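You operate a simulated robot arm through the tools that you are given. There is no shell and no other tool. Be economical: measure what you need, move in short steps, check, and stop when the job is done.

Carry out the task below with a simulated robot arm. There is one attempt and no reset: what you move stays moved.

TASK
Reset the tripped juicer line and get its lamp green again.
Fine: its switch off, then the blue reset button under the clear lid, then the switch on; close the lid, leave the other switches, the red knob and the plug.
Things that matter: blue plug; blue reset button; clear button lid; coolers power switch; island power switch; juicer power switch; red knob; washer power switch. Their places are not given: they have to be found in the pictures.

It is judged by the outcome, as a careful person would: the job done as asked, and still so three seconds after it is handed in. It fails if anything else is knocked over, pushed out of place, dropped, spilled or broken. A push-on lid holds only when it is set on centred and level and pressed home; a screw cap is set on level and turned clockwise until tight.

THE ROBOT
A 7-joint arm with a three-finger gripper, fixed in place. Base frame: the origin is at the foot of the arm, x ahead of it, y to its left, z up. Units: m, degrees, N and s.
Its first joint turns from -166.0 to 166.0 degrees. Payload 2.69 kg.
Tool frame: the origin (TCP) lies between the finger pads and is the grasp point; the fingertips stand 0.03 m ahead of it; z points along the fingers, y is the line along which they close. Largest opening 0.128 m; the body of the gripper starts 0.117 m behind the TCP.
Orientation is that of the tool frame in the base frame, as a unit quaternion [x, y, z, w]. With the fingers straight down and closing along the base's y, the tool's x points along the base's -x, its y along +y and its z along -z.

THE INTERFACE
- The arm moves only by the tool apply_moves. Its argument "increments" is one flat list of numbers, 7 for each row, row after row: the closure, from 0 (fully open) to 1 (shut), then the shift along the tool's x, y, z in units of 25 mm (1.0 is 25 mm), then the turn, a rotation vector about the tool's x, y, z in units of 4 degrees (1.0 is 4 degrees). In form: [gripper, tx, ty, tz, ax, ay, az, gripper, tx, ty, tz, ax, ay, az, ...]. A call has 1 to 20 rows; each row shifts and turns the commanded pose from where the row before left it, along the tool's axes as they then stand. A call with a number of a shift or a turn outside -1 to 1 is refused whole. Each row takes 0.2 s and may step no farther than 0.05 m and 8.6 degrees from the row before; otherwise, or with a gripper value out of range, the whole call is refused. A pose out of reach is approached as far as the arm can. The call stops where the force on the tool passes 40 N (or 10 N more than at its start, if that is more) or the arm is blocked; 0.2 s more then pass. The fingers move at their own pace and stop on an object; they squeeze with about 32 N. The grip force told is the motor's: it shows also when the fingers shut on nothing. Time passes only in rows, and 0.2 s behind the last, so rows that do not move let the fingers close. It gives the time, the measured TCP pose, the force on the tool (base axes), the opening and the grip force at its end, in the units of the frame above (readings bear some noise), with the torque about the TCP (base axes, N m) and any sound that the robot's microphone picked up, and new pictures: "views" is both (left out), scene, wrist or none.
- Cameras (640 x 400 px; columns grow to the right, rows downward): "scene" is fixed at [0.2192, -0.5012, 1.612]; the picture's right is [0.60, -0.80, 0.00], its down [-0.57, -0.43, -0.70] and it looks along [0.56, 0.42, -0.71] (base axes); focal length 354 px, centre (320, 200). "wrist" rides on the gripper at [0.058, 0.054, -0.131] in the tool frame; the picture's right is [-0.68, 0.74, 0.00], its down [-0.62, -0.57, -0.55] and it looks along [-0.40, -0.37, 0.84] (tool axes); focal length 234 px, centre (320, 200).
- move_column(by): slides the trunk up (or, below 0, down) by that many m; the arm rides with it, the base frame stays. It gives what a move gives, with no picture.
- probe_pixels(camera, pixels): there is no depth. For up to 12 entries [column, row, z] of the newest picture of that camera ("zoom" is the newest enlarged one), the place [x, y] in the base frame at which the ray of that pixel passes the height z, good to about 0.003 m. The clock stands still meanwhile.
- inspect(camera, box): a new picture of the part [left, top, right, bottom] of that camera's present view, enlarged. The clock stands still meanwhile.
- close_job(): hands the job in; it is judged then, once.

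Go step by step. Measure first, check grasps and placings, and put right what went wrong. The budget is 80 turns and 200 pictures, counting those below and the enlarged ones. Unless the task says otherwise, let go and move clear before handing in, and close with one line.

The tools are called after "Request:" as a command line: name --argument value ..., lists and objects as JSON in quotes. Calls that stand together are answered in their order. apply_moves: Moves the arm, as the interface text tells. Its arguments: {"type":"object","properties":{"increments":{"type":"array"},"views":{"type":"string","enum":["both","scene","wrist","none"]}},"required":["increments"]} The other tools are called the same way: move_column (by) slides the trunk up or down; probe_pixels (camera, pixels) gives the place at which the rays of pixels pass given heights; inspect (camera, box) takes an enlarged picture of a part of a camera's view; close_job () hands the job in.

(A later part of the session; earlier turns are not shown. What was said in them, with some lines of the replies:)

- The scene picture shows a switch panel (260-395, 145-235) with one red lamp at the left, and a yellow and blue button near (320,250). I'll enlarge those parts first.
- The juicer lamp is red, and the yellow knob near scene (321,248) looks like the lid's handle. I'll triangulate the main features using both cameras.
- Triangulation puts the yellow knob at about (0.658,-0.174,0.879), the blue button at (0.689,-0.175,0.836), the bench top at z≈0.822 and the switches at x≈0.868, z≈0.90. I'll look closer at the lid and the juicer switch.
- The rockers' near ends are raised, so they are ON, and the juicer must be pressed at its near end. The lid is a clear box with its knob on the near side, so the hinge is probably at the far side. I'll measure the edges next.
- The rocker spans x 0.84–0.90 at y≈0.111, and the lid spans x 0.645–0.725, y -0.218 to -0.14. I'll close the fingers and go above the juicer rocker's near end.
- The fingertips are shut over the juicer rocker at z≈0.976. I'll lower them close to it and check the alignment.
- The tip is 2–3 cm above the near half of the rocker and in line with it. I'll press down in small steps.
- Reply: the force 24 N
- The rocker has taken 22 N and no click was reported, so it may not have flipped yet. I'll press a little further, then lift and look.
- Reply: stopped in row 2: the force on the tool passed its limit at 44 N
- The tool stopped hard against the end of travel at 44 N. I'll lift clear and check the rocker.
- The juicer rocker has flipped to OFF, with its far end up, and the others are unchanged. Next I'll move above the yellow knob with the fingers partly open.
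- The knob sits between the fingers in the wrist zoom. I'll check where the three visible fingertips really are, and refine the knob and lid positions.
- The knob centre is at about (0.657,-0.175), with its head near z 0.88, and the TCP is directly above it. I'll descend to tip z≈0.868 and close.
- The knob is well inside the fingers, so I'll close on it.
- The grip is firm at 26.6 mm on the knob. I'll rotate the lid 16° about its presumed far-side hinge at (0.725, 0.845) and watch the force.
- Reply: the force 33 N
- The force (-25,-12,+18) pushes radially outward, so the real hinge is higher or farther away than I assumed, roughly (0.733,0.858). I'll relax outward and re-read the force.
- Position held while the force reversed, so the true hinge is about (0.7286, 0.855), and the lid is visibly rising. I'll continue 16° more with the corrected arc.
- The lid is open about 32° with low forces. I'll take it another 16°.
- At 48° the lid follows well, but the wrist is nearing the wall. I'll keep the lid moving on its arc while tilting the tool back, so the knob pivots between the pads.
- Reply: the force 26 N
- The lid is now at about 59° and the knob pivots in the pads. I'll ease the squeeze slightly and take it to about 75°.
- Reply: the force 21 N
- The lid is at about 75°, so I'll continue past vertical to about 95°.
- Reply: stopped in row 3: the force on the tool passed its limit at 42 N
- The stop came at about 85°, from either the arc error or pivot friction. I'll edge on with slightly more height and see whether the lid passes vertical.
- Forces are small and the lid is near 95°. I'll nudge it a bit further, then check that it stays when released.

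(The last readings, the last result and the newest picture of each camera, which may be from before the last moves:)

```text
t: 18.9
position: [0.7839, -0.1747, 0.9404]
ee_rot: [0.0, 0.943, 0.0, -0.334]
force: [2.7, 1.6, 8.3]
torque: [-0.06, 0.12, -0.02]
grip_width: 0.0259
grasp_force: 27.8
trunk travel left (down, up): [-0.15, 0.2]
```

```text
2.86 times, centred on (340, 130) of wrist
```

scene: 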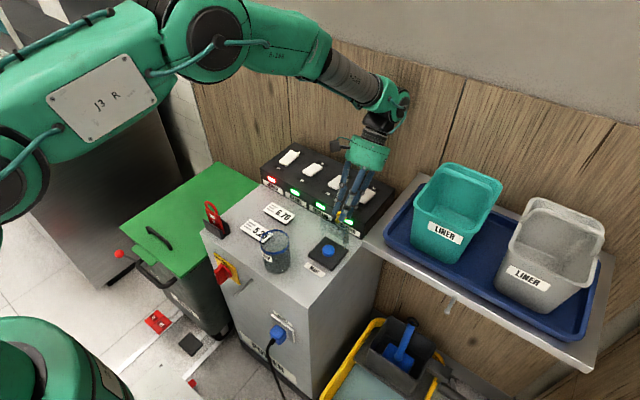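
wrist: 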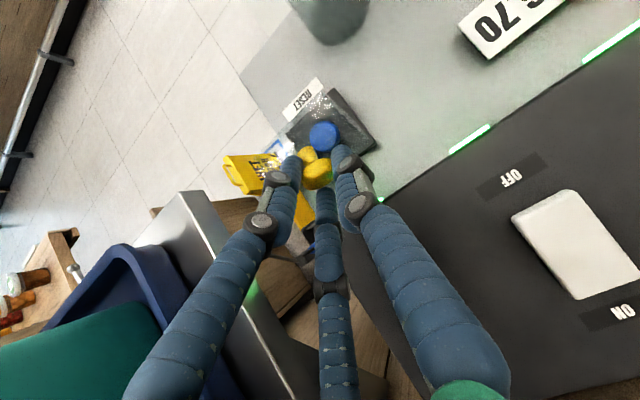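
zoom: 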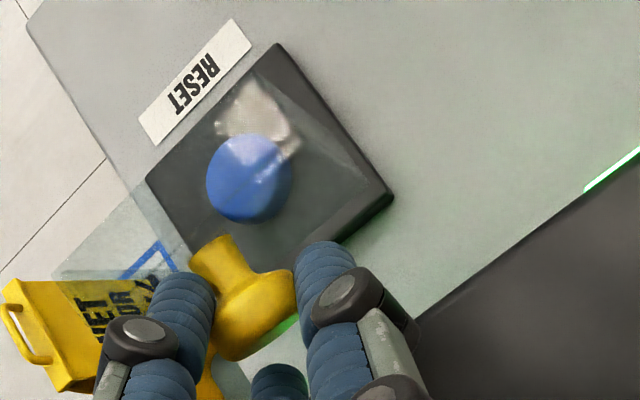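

The lid is past vertical, at about 100°. I'll open the fingers and see whether it stays.

Request:
apply_moves --increments '[0.7, 0, 0, 0, 0, 0, 0, 0.55, 0, 0, 0, 0, 0, 0, 0.55, 0, 0, 0, 0, 0, 0]'

Request:
inspect --camera "scene" --box '[280, 200, 370, 275]'

```text
t: 19.7
position: [0.7838, -0.1756, 0.9409]
ee_rot: [0.0, 0.942, 0.0, -0.336]
force: [-0.7, 0.7, 0.0]
torque: [0.0, 0.04, 0.0]
grip_width: 0.0571
grasp_force: 0.0
trunk travel left (down, up): [-0.15, 0.2]
```

scene: 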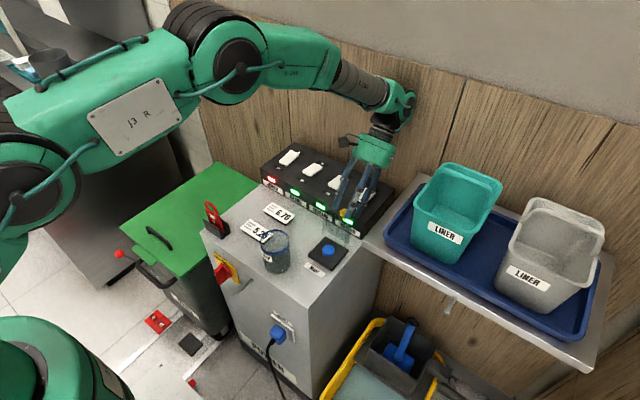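
wrist: 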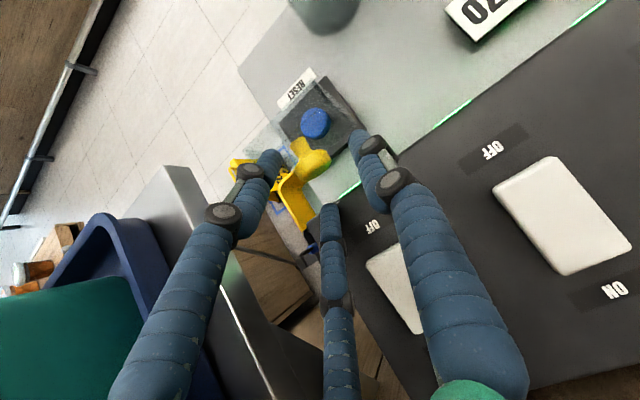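

```text
5.33 times, centred on (325, 238) of scene
```

zoom: 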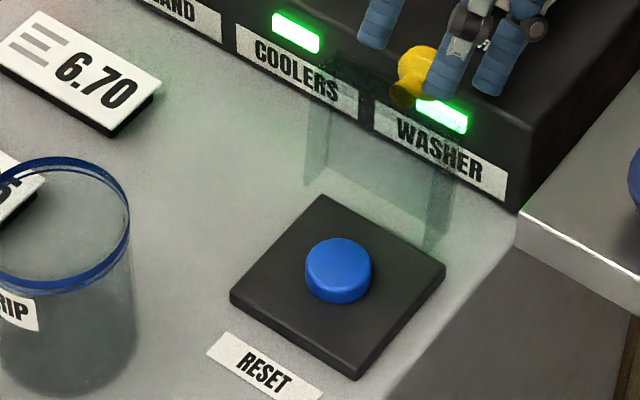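

The lid stays open by itself. I'll retreat straight up, straighten the tool, and move over the blue button with the fingers shut.

Request:
apply_moves --increments '[0.55, 0.629, 0, -0.777, 0, 0, 0, 0.55, 0.629, 0, -0.777, 0, 0, 0, 0.55, 0.629, 0, -0.777, 0, 0, 0, 0.55, 0.629, 0, -0.777, 0, 0, 0, 0.55, 0, 0, 0, 0, -0.982, 0, 0.55, 0, 0, 0, 0, -0.982, 0, 0.55, 0, 0, 0, 0, -0.982, 0, 0.55, 0, 0, 0, 0, -0.982, 0, 0.55, 0, 0, 0, 0, -0.982, 0, 0.55, 0, 0, 0, 0, -0.982, 0, 0.55, 0, 0, 0, 0, -0.982, 0, 0.55, 0, 0, 0, 0, -0.982, 0, 0.55, 0, 0, 0, 0, -0.982, 0, 0.55, 0, 0, 0, 0, -0.982, 0, 1, 0.94, 0, 0, 0, 0, 0, 1, 0.94, 0, 0, 0, 0, 0, 1, 0.94, 0, 0, 0, 0, 0, 1, 0.94, 0, 0, 0, 0, 0]'

Request:
inspect --camera "scene" --box '[280, 200, 370, 275]'

Request:
inspect --camera "wrist" --box '[240, 60, 440, 200]'

```text
t: 23.5
position: [0.6893, -0.1753, 1.0389]
ee_rot: [0.0, 1.0, 0.0, 0.0]
force: [0.8, 0.6, 0.1]
torque: [0.03, 0.05, -0.01]
grip_width: 0.0022
grasp_force: 31.2
trunk travel left (down, up): [-0.15, 0.2]
```

scene: 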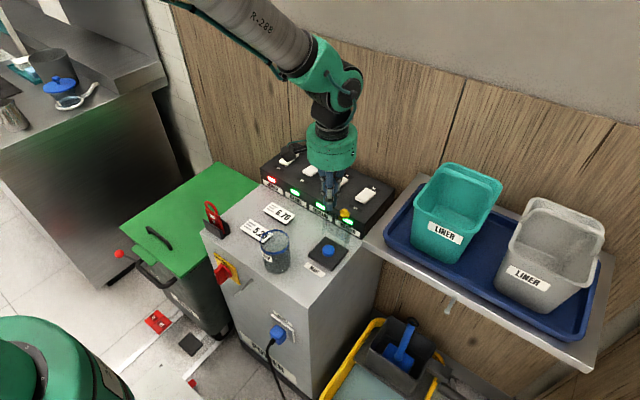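
wrist: 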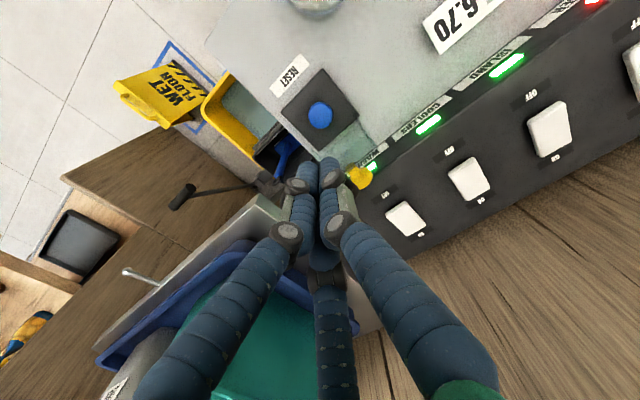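

```text
5.33 times, centred on (325, 238) of scene
```

zoom: 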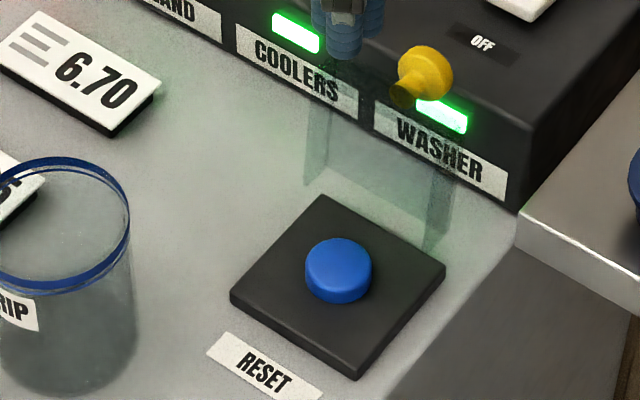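

```text
2.86 times, centred on (340, 130) of wrist
```

zoom: 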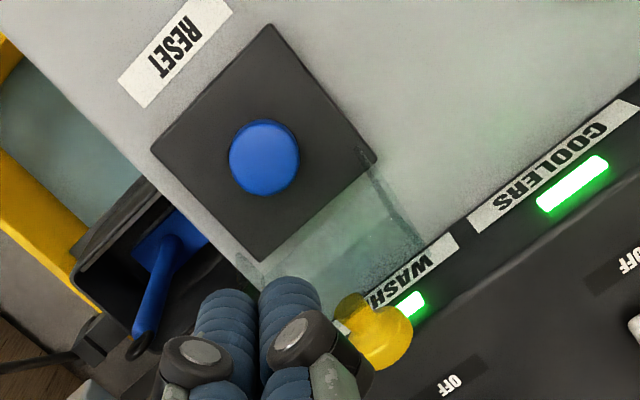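

The lid stays open and the lamp is still red. I'll pin down the button centre.

Request:
probe_pixels --camera "scene" --pixels '[[328.4, 247.5, 0.835], [328.4, 247.5, 0.845], [328.4, 247.5, 0.855]]'

Request:
probe_pixels --camera "wrist" --pixels '[[320.4, 115, 0.835], [320.4, 115, 0.845], [320.4, 115, 0.855]]'

```text
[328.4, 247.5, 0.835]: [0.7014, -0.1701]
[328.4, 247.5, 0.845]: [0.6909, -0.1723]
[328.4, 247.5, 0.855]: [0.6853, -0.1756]
```

```text
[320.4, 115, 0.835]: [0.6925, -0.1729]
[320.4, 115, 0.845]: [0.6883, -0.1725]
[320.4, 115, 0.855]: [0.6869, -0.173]
```

The button is at about (0.687,-0.174), with its top near z 0.85. I'll descend to just above it, slightly on the near side to stay clear of the lid.

Request:
apply_moves --increments '[1, 0.16, 0.05, 1, 0, 0, 0, 1, 0, 0, 1, 0, 0, 0, 1, 0, 0, 1, 0, 0, 0, 1, 0, 0, 1, 0, 0, 0, 1, 0, 0, 1, 0, 0, 0, 1, 0, 0, 0.7, 0, 0, 0]' --views "none"

Request:
inspect --camera "scene" --box '[280, 200, 370, 275]'

Request:
inspect --camera "wrist" --box '[240, 60, 440, 200]'

```text
t: 24.9
position: [0.6856, -0.1748, 0.8969]
ee_rot: [0.0, 1.0, 0.0, 0.001]
force: [-0.1, 0.4, 0.8]
torque: [0.02, 0.02, 0.03]
grip_width: 0.0023
grasp_force: 31.1
trunk travel left (down, up): [-0.15, 0.2]
```

```text
5.33 times, centred on (325, 238) of scene
```

zoom: 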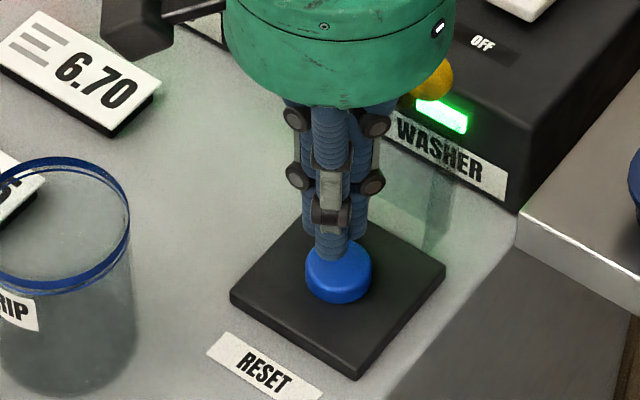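

```text
2.86 times, centred on (340, 130) of wrist
```

zoom: 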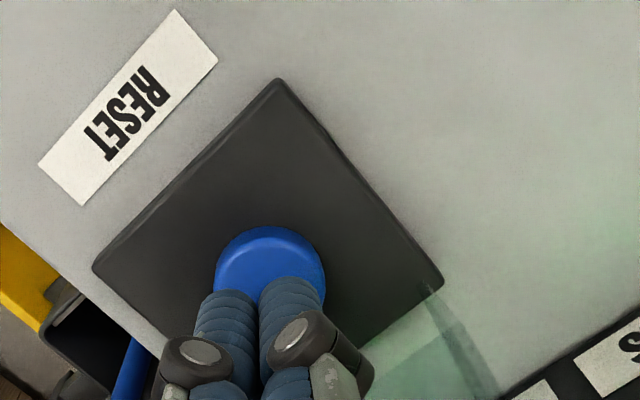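

The tip is about 15 mm above the button and aligned with it. I'll press down in small steps until it gives.

Request:
apply_moves --increments '[1, 0, 0, 0.4, 0, 0, 0, 1, 0, 0, 0.2, 0, 0, 0, 1, 0, 0, 0.15, 0, 0, 0, 1, 0, 0, 0.15, 0, 0, 0]' --views "none"

Request:
inspect --camera "scene" --box '[250, 165, 370, 275]'

```text
t: 25.9
position: [0.6859, -0.1743, 0.8742]
ee_rot: [0.0, 1.0, 0.0, 0.001]
force: [-0.3, -0.2, 0.5]
torque: [0.02, 0.01, 0.01]
grip_width: 0.0019
grasp_force: 31.4
trunk travel left (down, up): [-0.15, 0.2]
```

```text
3.64 times, centred on (310, 220) of scene
```

zoom: 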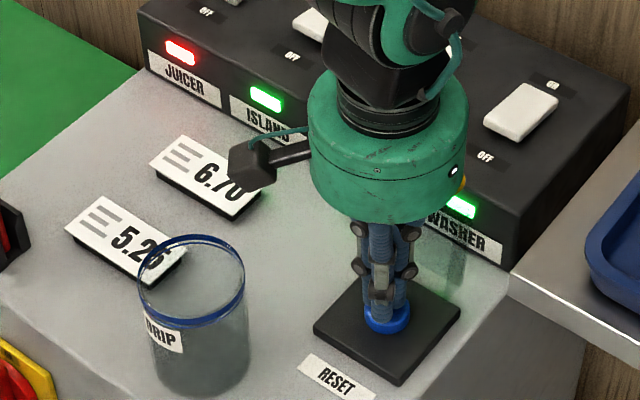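

The tip is at z 0.844 with no contact force yet, so I'll continue down.

Request:
apply_moves --increments '[1, 0, 0, 0.12, 0, 0, 0, 1, 0, 0, 0.12, 0, 0, 0, 1, 0, 0, 0.12, 0, 0, 0, 1, 0, 0, 0.12, 0, 0, 0]' --views "none"

Request:
inspect --camera "scene" --box '[250, 165, 370, 275]'

```text
t: 26.9
position: [0.6868, -0.1734, 0.8634]
ee_rot: [0.0, 1.0, 0.001, 0.001]
force: [-0.9, 4.0, 19.0]
torque: [0.05, -0.02, 0.04]
grip_width: 0.006
grasp_force: 31.8
trunk travel left (down, up): [-0.15, 0.2]
heard: click
```

```text
3.64 times, centred on (310, 220) of scene
```

zoom: 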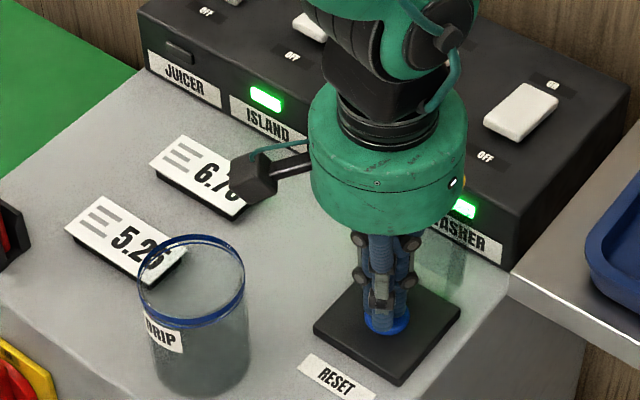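

A click was heard and the juicer lamp went from red to dark, so the reset took. I'll rise and move over the far (ON) end of the juicer rocker.

Request:
apply_moves --increments '[1, 0, 0, -1, 0, 0, 0, 1, 0, 0, -1, 0, 0, 0, 1, 0, 0, -1, 0, 0, 0, 1, 0, 0, -1, 0, 0, 0, 1, 0, 0, -1, 0, 0, 0, 1, 0, 0, -1, 0, 0, 0, 1, 0, 0, -0.6, 0, 0, 0, 1, -0.674, 0.953, 0, 0, 0, 0, 1, -0.674, 0.953, 0, 0, 0, 0, 1, -0.674, 0.953, 0, 0, 0, 0, 1, -0.674, 0.953, 0, 0, 0, 0, 1, -0.674, 0.953, 0, 0, 0, 0, 1, -0.674, 0.953, 0, 0, 0, 0, 1, -0.674, 0.953, 0, 0, 0, 0, 1, -0.674, 0.953, 0, 0, 0, 0, 1, -0.674, 0.953, 0, 0, 0, 0, 1, -0.674, 0.953, 0, 0, 0, 0, 1, -0.674, 0.953, 0, 0, 0, 0, 1, -0.674, 0.953, 0, 0, 0, 0]'

Request:
inspect --camera "scene" --box '[250, 135, 400, 240]'

```text
t: 30.9
position: [0.8916, 0.1135, 1.0263]
ee_rot: [0.001, 1.0, 0.0, 0.0]
force: [-0.2, 0.3, 0.5]
torque: [0.01, 0.0, 0.04]
grip_width: 0.0021
grasp_force: 31.6
trunk travel left (down, up): [-0.15, 0.2]
```

scene: 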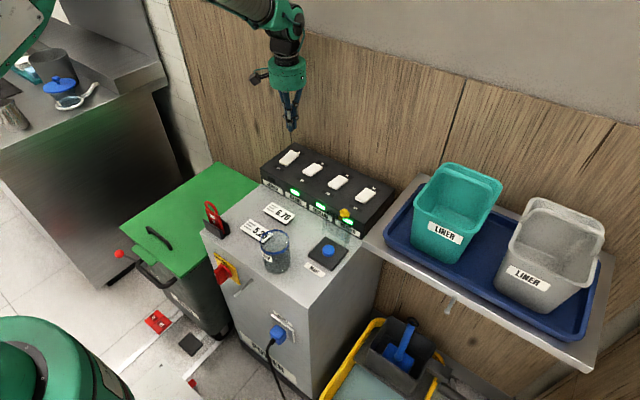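
wrist: 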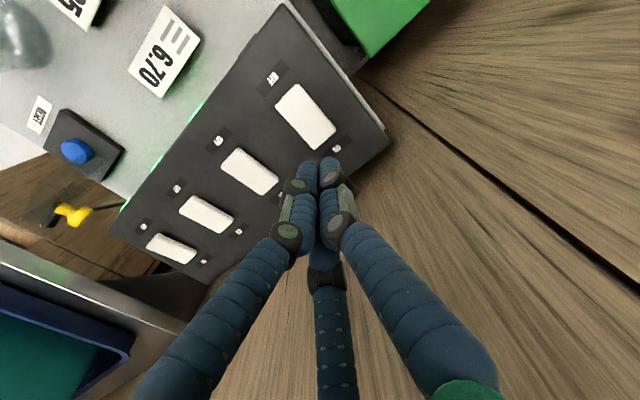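

```text
3.81 times, centred on (325, 188) of scene
```

zoom: 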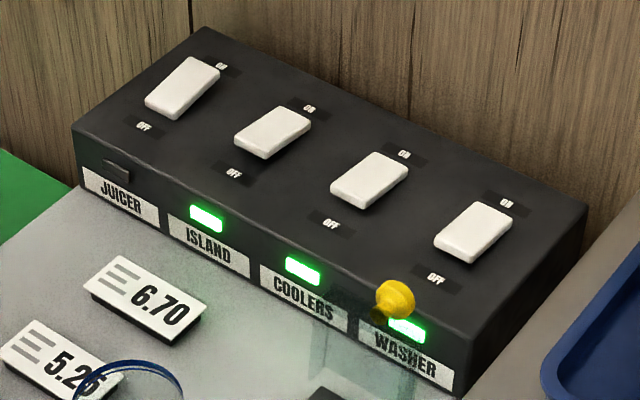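

All lamps are as expected, and the tip is above the far end at x 0.891. I'll lower and press the ON end; tx +0.1 moves it in by 2 mm.

Request:
apply_moves --increments '[1, 0.1, -0.05, 1, 0, 0, 0, 1, 0, 0, 1, 0, 0, 0, 1, 0, 0, 0.7, 0, 0, 0, 1, 0, 0, 0.3, 0, 0, 0, 1, 0, 0, 0.2, 0, 0, 0, 1, 0, 0, 0.2, 0, 0, 0, 1, 0, 0, 0.2, 0, 0, 0]' --views "none"

Request:
inspect --camera "scene" --box '[250, 115, 330, 185]'

```text
t: 32.5
position: [0.8858, 0.1109, 0.9374]
ee_rot: [0.001, 1.0, 0.001, 0.0]
force: [0.5, -0.8, -0.1]
torque: [-0.02, 0.03, 0.02]
grip_width: 0.0018
grasp_force: 31.3
trunk travel left (down, up): [-0.15, 0.2]
```

```text
5.71 times, centred on (290, 150) of scene
```

zoom: 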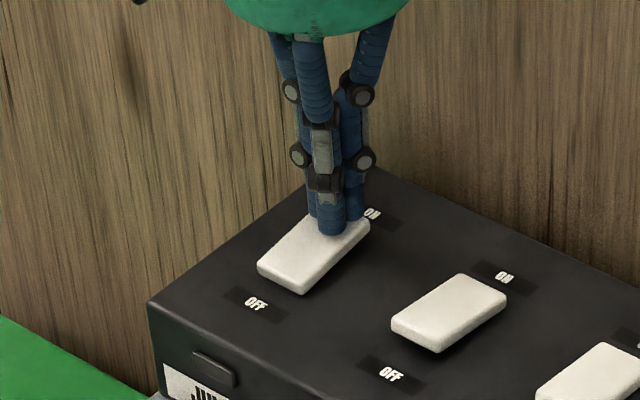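

The tip is just above the ON end, so I'll press.

Request:
apply_moves --increments '[1, 0, 0, 0.15, 0, 0, 0, 1, 0, 0, 0.15, 0, 0, 0, 1, 0, 0, 0.15, 0, 0, 0]' --views "none"

Request:
inspect --camera "scene" --box '[250, 115, 330, 185]'

```text
t: 33.3
position: [0.8867, 0.1096, 0.9322]
ee_rot: [0.0, 1.0, 0.002, 0.004]
force: [-6.3, -0.3, 40.9]
torque: [-0.2, 0.78, -0.07]
grip_width: 0.0023
grasp_force: 31.6
trunk travel left (down, up): [-0.15, 0.2]
```

```text
5.71 times, centred on (290, 150) of scene
```

zoom: 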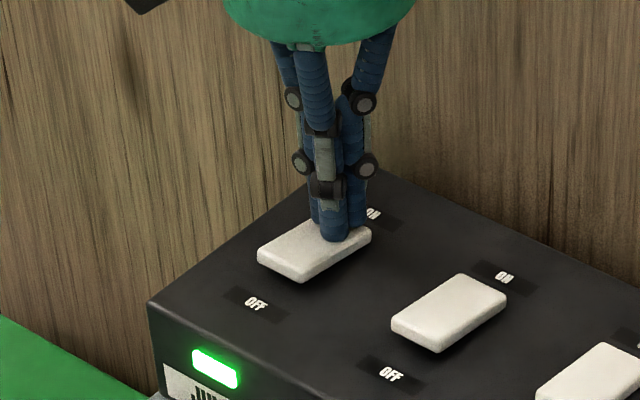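

The juicer lamp is green. I'll lift off and travel to above the panel behind the open lid's knob, to push the lid closed.

Request:
apply_moves --increments '[1, 0, 0, -1, 0, 0, 0, 1, 0, 0, -1, 0, 0, 0, 1, 0, 0, -1, 0, 0, 0, 1, 0, 0, -1, 0, 0, 0, 1, 0.19, -0.95, 0, 0, 0, 0, 1, 0.19, -0.95, 0, 0, 0, 0, 1, 0.19, -0.95, 0, 0, 0, 0, 1, 0.19, -0.95, 0, 0, 0, 0, 1, 0.19, -0.95, 0, 0, 0, 0, 1, 0.19, -0.95, 0, 0, 0, 0, 1, 0.19, -0.95, 0, 0, 0, 0, 1, 0.19, -0.95, 0, 0, 0, 0, 1, 0.19, -0.95, 0, 0, 0, 0, 1, 0.19, -0.95, 0, 0, 0, 0, 1, 0.19, -0.95, 0, 0, 0, 0, 1, 0.19, -0.95, 0, 0, 0, 0]'

Request:
inspect --camera "scene" --box '[250, 135, 400, 240]'

Request:
inspect --camera "wrist" --box '[220, 60, 420, 200]'

```text
t: 36.7
position: [0.8302, -0.1728, 1.0263]
ee_rot: [-0.001, 1.0, -0.001, 0.0]
force: [0.9, 0.5, -0.2]
torque: [-0.01, -0.01, -0.02]
grip_width: 0.0022
grasp_force: 31.7
trunk travel left (down, up): [-0.15, 0.2]
```

scene: 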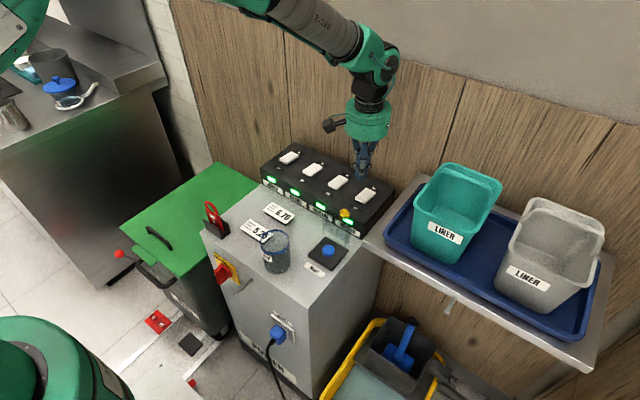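
wrist: 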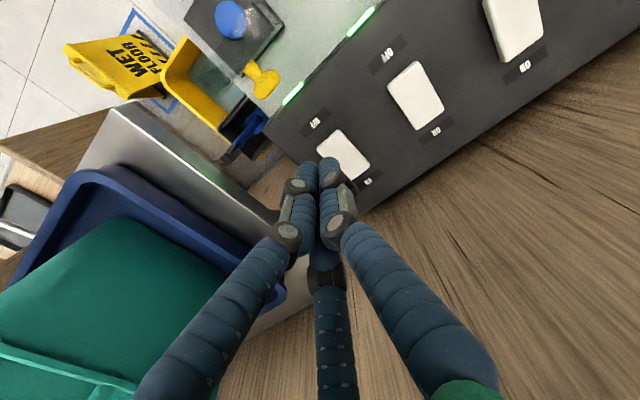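

```text
3.81 times, centred on (325, 188) of scene
```

zoom: 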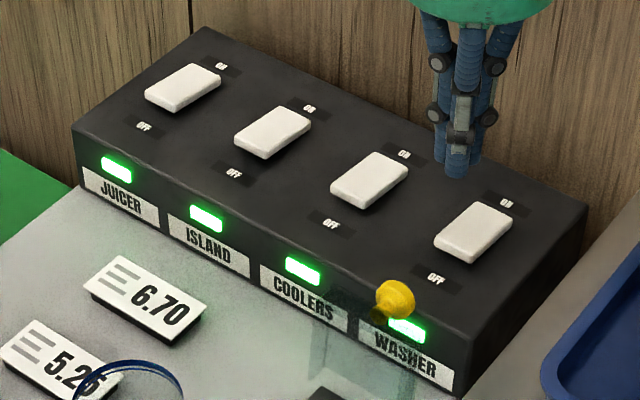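

```text
2.86 times, centred on (320, 130) of wrist
```

zoom: 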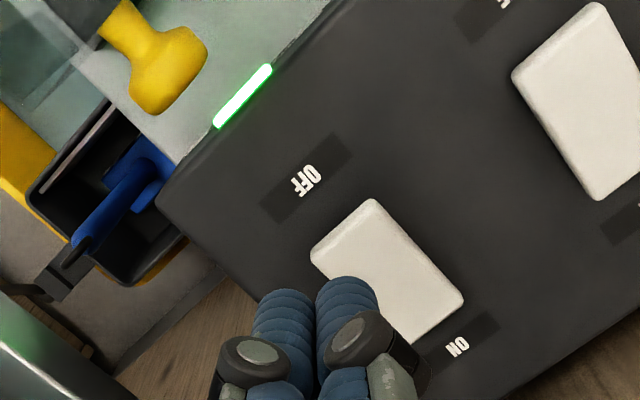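

All four lamps are green. I'll locate the knob head and the panel front edge to choose a safe push point.

Request:
probe_pixels --camera "scene" --pixels '[[345.5, 212.5, 0.91], [345.5, 212.5, 0.93], [345.5, 212.5, 0.95]]'

Request:
probe_pixels --camera "wrist" --pixels '[[271, 85, 0.91], [271, 85, 0.93], [271, 85, 0.95], [290, 101, 0.89], [382, 172, 0.905], [326, 156, 0.91]]'

```text
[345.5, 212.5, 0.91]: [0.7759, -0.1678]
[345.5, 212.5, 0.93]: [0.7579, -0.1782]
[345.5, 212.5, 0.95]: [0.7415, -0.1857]
```

```text
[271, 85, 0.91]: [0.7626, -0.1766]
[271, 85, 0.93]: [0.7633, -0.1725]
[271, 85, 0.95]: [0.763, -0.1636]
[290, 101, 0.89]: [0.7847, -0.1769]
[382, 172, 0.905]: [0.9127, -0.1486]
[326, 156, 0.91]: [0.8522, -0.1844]
```

The knob head is at about (0.762,-0.175,0.924) and the panel edge at x≈0.785, z≈0.89. I'll lower at x=0.805 to tip z≈0.922, behind the knob.

Request:
apply_moves --increments '[1, 1, -0.05, 0, 0, 0, 0, 1, 0, 0, 1, 0, 0, 0, 1, 0, 0, 1, 0, 0, 0, 1, 0, 0, 0.95, 0, 0, 0]' --views "none"

Request:
inspect --camera "scene" --box '[290, 165, 390, 255]'

Request:
inspect --camera "wrist" --box '[220, 60, 420, 200]'

```text
t: 37.7
position: [0.8041, -0.1758, 0.9504]
ee_rot: [0.0, 1.0, 0.0, 0.0]
force: [0.2, 0.6, 0.1]
torque: [0.02, 0.0, 0.0]
grip_width: 0.0021
grasp_force: 31.2
trunk travel left (down, up): [-0.15, 0.2]
```

```text
4.44 times, centred on (340, 210) of scene
```

zoom: 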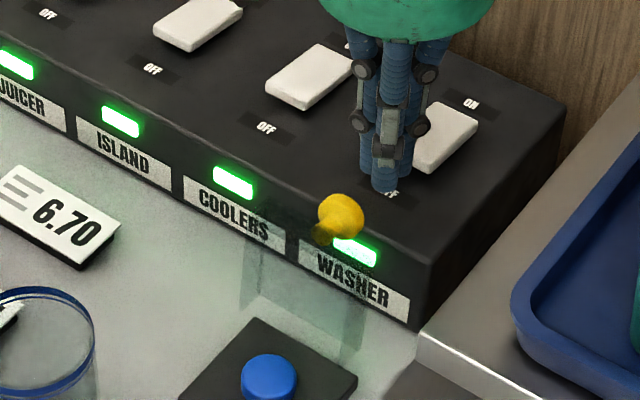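

```text
2.86 times, centred on (320, 130) of wrist
```

zoom: 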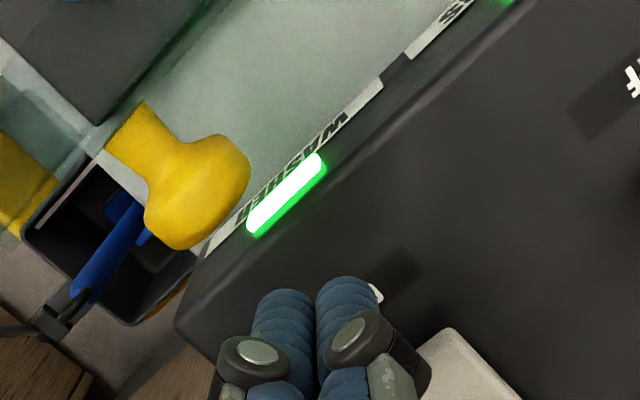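

The fingertip is behind the knob and clear of the rocker. I'll push toward -x in small steps.

Request:
apply_moves --increments '[1, 0.4, 0, 0, 0, 0, 0, 1, 0.4, 0, 0, 0, 0, 0, 1, 0.4, 0, 0, 0, 0, 0, 1, 0.4, 0, 0, 0, 0, 0]' --views "none"

Request:
inspect --camera "scene" --box '[290, 175, 390, 265]'

```text
t: 38.7
position: [0.7633, -0.1764, 0.9523]
ee_rot: [0.0, 1.0, 0.0, -0.001]
force: [0.2, 0.7, -0.1]
torque: [0.01, 0.02, -0.03]
grip_width: 0.0022
grasp_force: 31.6
trunk travel left (down, up): [-0.15, 0.2]
```

```text
4.44 times, centred on (340, 220) of scene
```

zoom: 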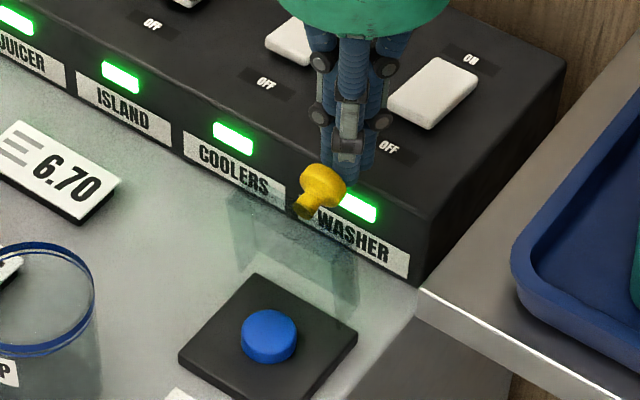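

The lid is moving forward with the push. I'll keep going.

Request:
apply_moves --increments '[1, 0.3, 0, 0, 0, 0, 0, 1, 0.3, 0, 0, 0, 0, 0, 1, 0.3, 0, 0, 0, 0, 0, 1, 0, 0, 0, 0, 0, 0]' --views "none"

Request:
inspect --camera "scene" --box '[290, 175, 390, 265]'

```text
t: 39.7
position: [0.7415, -0.1763, 0.9518]
ee_rot: [0.0, 1.0, 0.0, 0.001]
force: [-0.2, 0.1, 0.3]
torque: [0.01, -0.02, 0.03]
grip_width: 0.0021
grasp_force: 30.7
trunk travel left (down, up): [-0.15, 0.2]
```

```text
4.44 times, centred on (340, 220) of scene
```

zoom: 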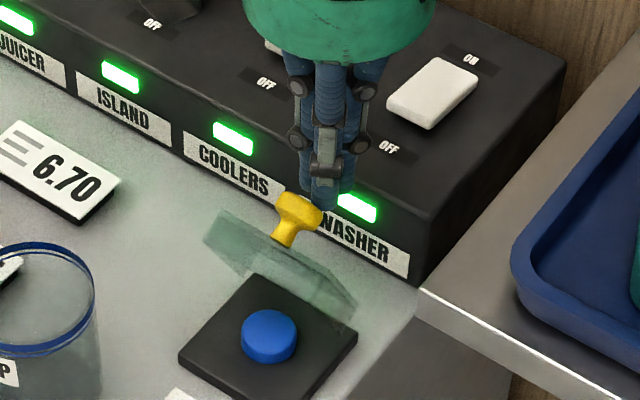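

The hinge has friction, and the lid now rests at about 60°. I'll push further in -x.

Request:
apply_moves --increments '[1, 0.3, 0, 0, 0, 0, 0, 1, 0.3, 0, 0, 0, 0, 0, 1, 0.3, 0, 0, 0, 0, 0, 1, 0.3, 0, 0, 0, 0, 0, 1, 0.3, 0, 0, 0, 0, 0]' --views "none"

Request:
inspect --camera "scene" --box '[290, 175, 390, 265]'

```text
t: 40.9
position: [0.7036, -0.1768, 0.9517]
ee_rot: [0.0, 1.0, 0.0, 0.0]
force: [0.0, -0.3, 0.4]
torque: [0.0, 0.04, -0.04]
grip_width: 0.0021
grasp_force: 31.4
trunk travel left (down, up): [-0.15, 0.2]
```

```text
4.44 times, centred on (340, 220) of scene
```

zoom: 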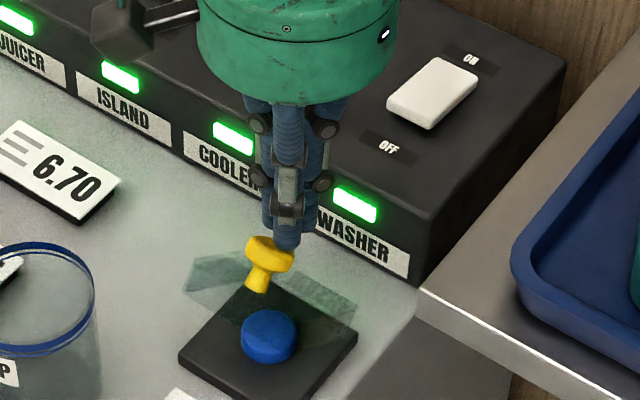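

The lid is at about 35–40°. I'll rise, step over the knob, and press it down gently.

Request:
apply_moves --increments '[1, 0, 0, -1, 0, 0, 0, 1, 0.6, 0.04, 0, 0, 0, 0, 1, 0.6, 0, 0, 0, 0, 0, 1, 0, 0, 0.5, 0, 0, 0, 1, 0, 0, 0.4, 0, 0, 0, 1, 0.1, 0, 0.4, 0, 0, 0, 1, 0.2, 0, 0.4, 0, 0, 0]' --views "none"

Request:
inspect --camera "scene" --box '[290, 185, 380, 275]'

```text
t: 42.5
position: [0.6676, -0.1765, 0.9345]
ee_rot: [0.001, 1.0, 0.0, 0.001]
force: [0.2, -0.8, 0.2]
torque: [0.01, 0.01, 0.01]
grip_width: 0.002
grasp_force: 31.8
trunk travel left (down, up): [-0.15, 0.2]
```

```text
4.44 times, centred on (335, 230) of scene
```

zoom: 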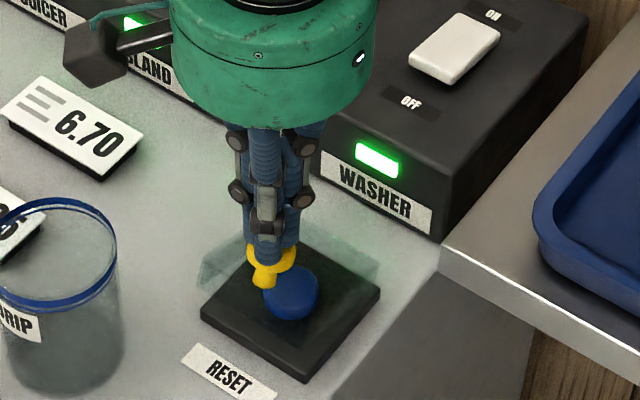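

The lid is nearly down under the fingertip. I'll press the last few millimetres, easing to the knob centre.

Request:
apply_moves --increments '[1, 0.15, 0, 0.25, 0, 0, 0, 1, 0.15, 0, 0.2, 0, 0, 0, 1, 0.1, 0, 0.15, 0, 0, 0, 1, 0, 0, 0.12, 0, 0, 0, 1, 0, 0, 0.12, 0, 0, 0]' --views "none"

Request:
inspect --camera "scene" --box '[290, 185, 380, 275]'

```text
t: 43.7
position: [0.6565, -0.1746, 0.913]
ee_rot: [0.0, 1.0, -0.001, 0.0]
force: [0.4, 0.9, -0.4]
torque: [-0.02, -0.02, 0.03]
grip_width: 0.0019
grasp_force: 31.2
trunk travel left (down, up): [-0.15, 0.2]
```

```text
4.44 times, centred on (335, 230) of scene
```

zoom: 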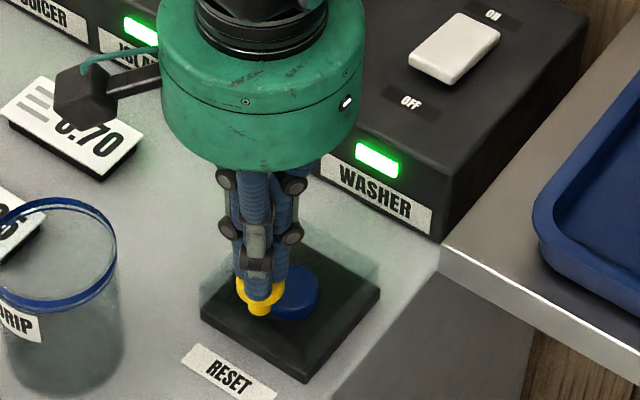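

There is no resistance yet at tip z 0.883. I'll continue until the lid seats.

Request:
apply_moves --increments '[1, 0, 0, 0.1, 0, 0, 0, 1, 0, 0, 0.1, 0, 0, 0, 1, 0, 0, 0.1, 0, 0, 0]' --views "none"

```text
t: 44.5
position: [0.6567, -0.1756, 0.9088]
ee_rot: [-0.001, 1.0, -0.001, 0.002]
force: [-10.3, 4.9, 36.4]
torque: [0.2, 0.23, 0.02]
grip_width: 0.0057
grasp_force: 31.3
trunk travel left (down, up): [-0.15, 0.2]
```

It seated firmly at 36 N. I'll lift off and go well clear, then inspect.

Request:
apply_moves --increments '[1, 0, 0, -0.5, 0, 0, 0, 1, 0, 0, -1, 0, 0, 0, 1, 0, 0, -1, 0, 0, 0, 1, 0, 0, -1, 0, 0, 0, 1, 0, 0, -1, 0, 0, 0, 1, 0, 0, -1, 0, 0, 0, 1, 0, 0, -1, 0, 0, 0, 1, 0, 0, -1, 0, 0, 0, 1, 0, 0, -1, 0, 0, 0]'

Request:
inspect --camera "scene" --box '[298, 225, 358, 275]'

Request:
inspect --camera "scene" --box '[250, 135, 400, 240]'

Request:
inspect --camera "wrist" --box '[220, 30, 420, 170]'

```text
t: 46.5
position: [0.6549, -0.175, 1.1162]
ee_rot: [0.0, 1.0, 0.0, 0.0]
force: [1.4, -1.1, -0.2]
torque: [0.03, 0.03, 0.05]
grip_width: 0.002
grasp_force: 31.5
trunk travel left (down, up): [-0.15, 0.2]
```

scene: 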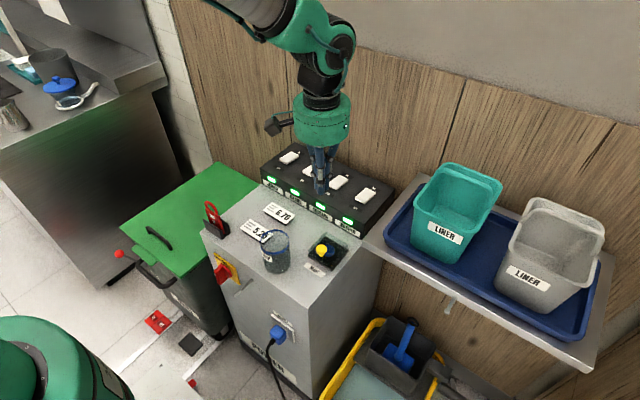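
wrist: 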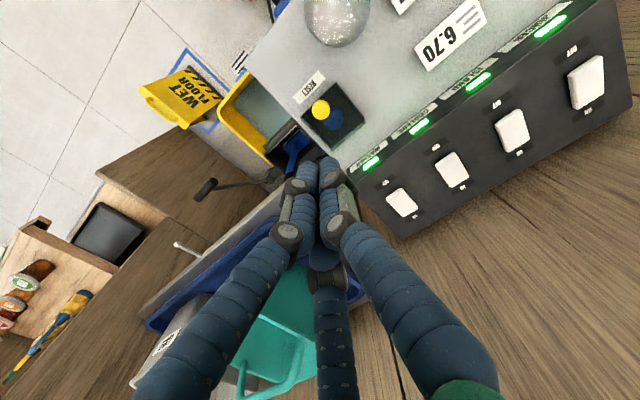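

```text
8.00 times, centred on (328, 250) of scene
```

zoom: 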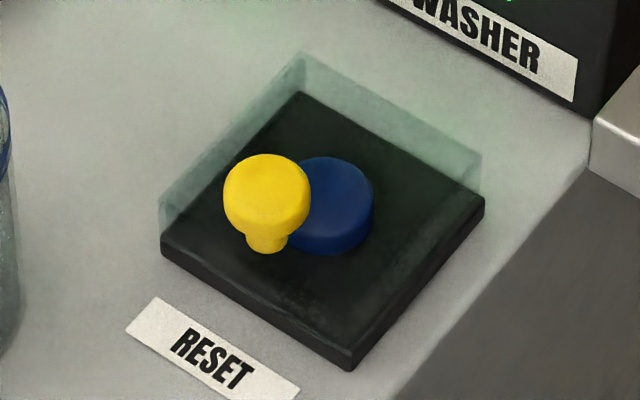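

```text
3.81 times, centred on (325, 188) of scene
```

zoom: 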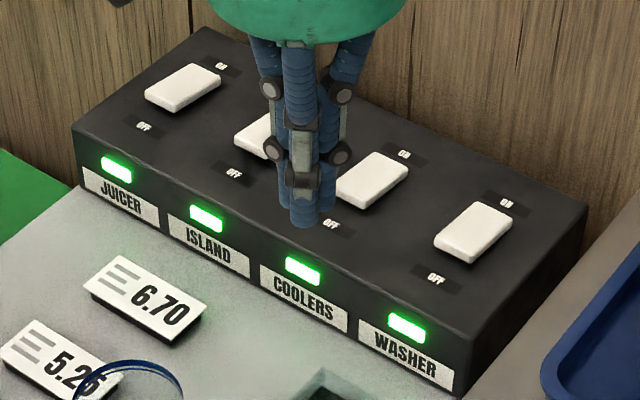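

```text
2.86 times, centred on (320, 100) of wrist
```

zoom: 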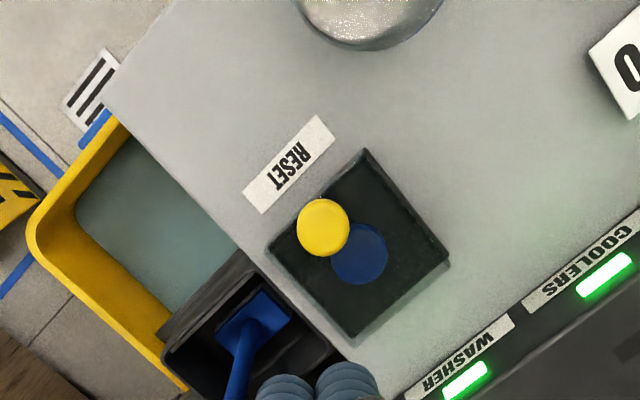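

The lid is closed exactly as it started, all four lamps are green, the switches are all ON and the arm is clear. I'm handing in.

Request:
close_job

```text
The job is handed in.
```

The juicer line is reset and its lamp is green: I turned its switch off, pressed the blue button, turned the switch back on and closed the lid. The other switches, the red knob and the plug were left alone.
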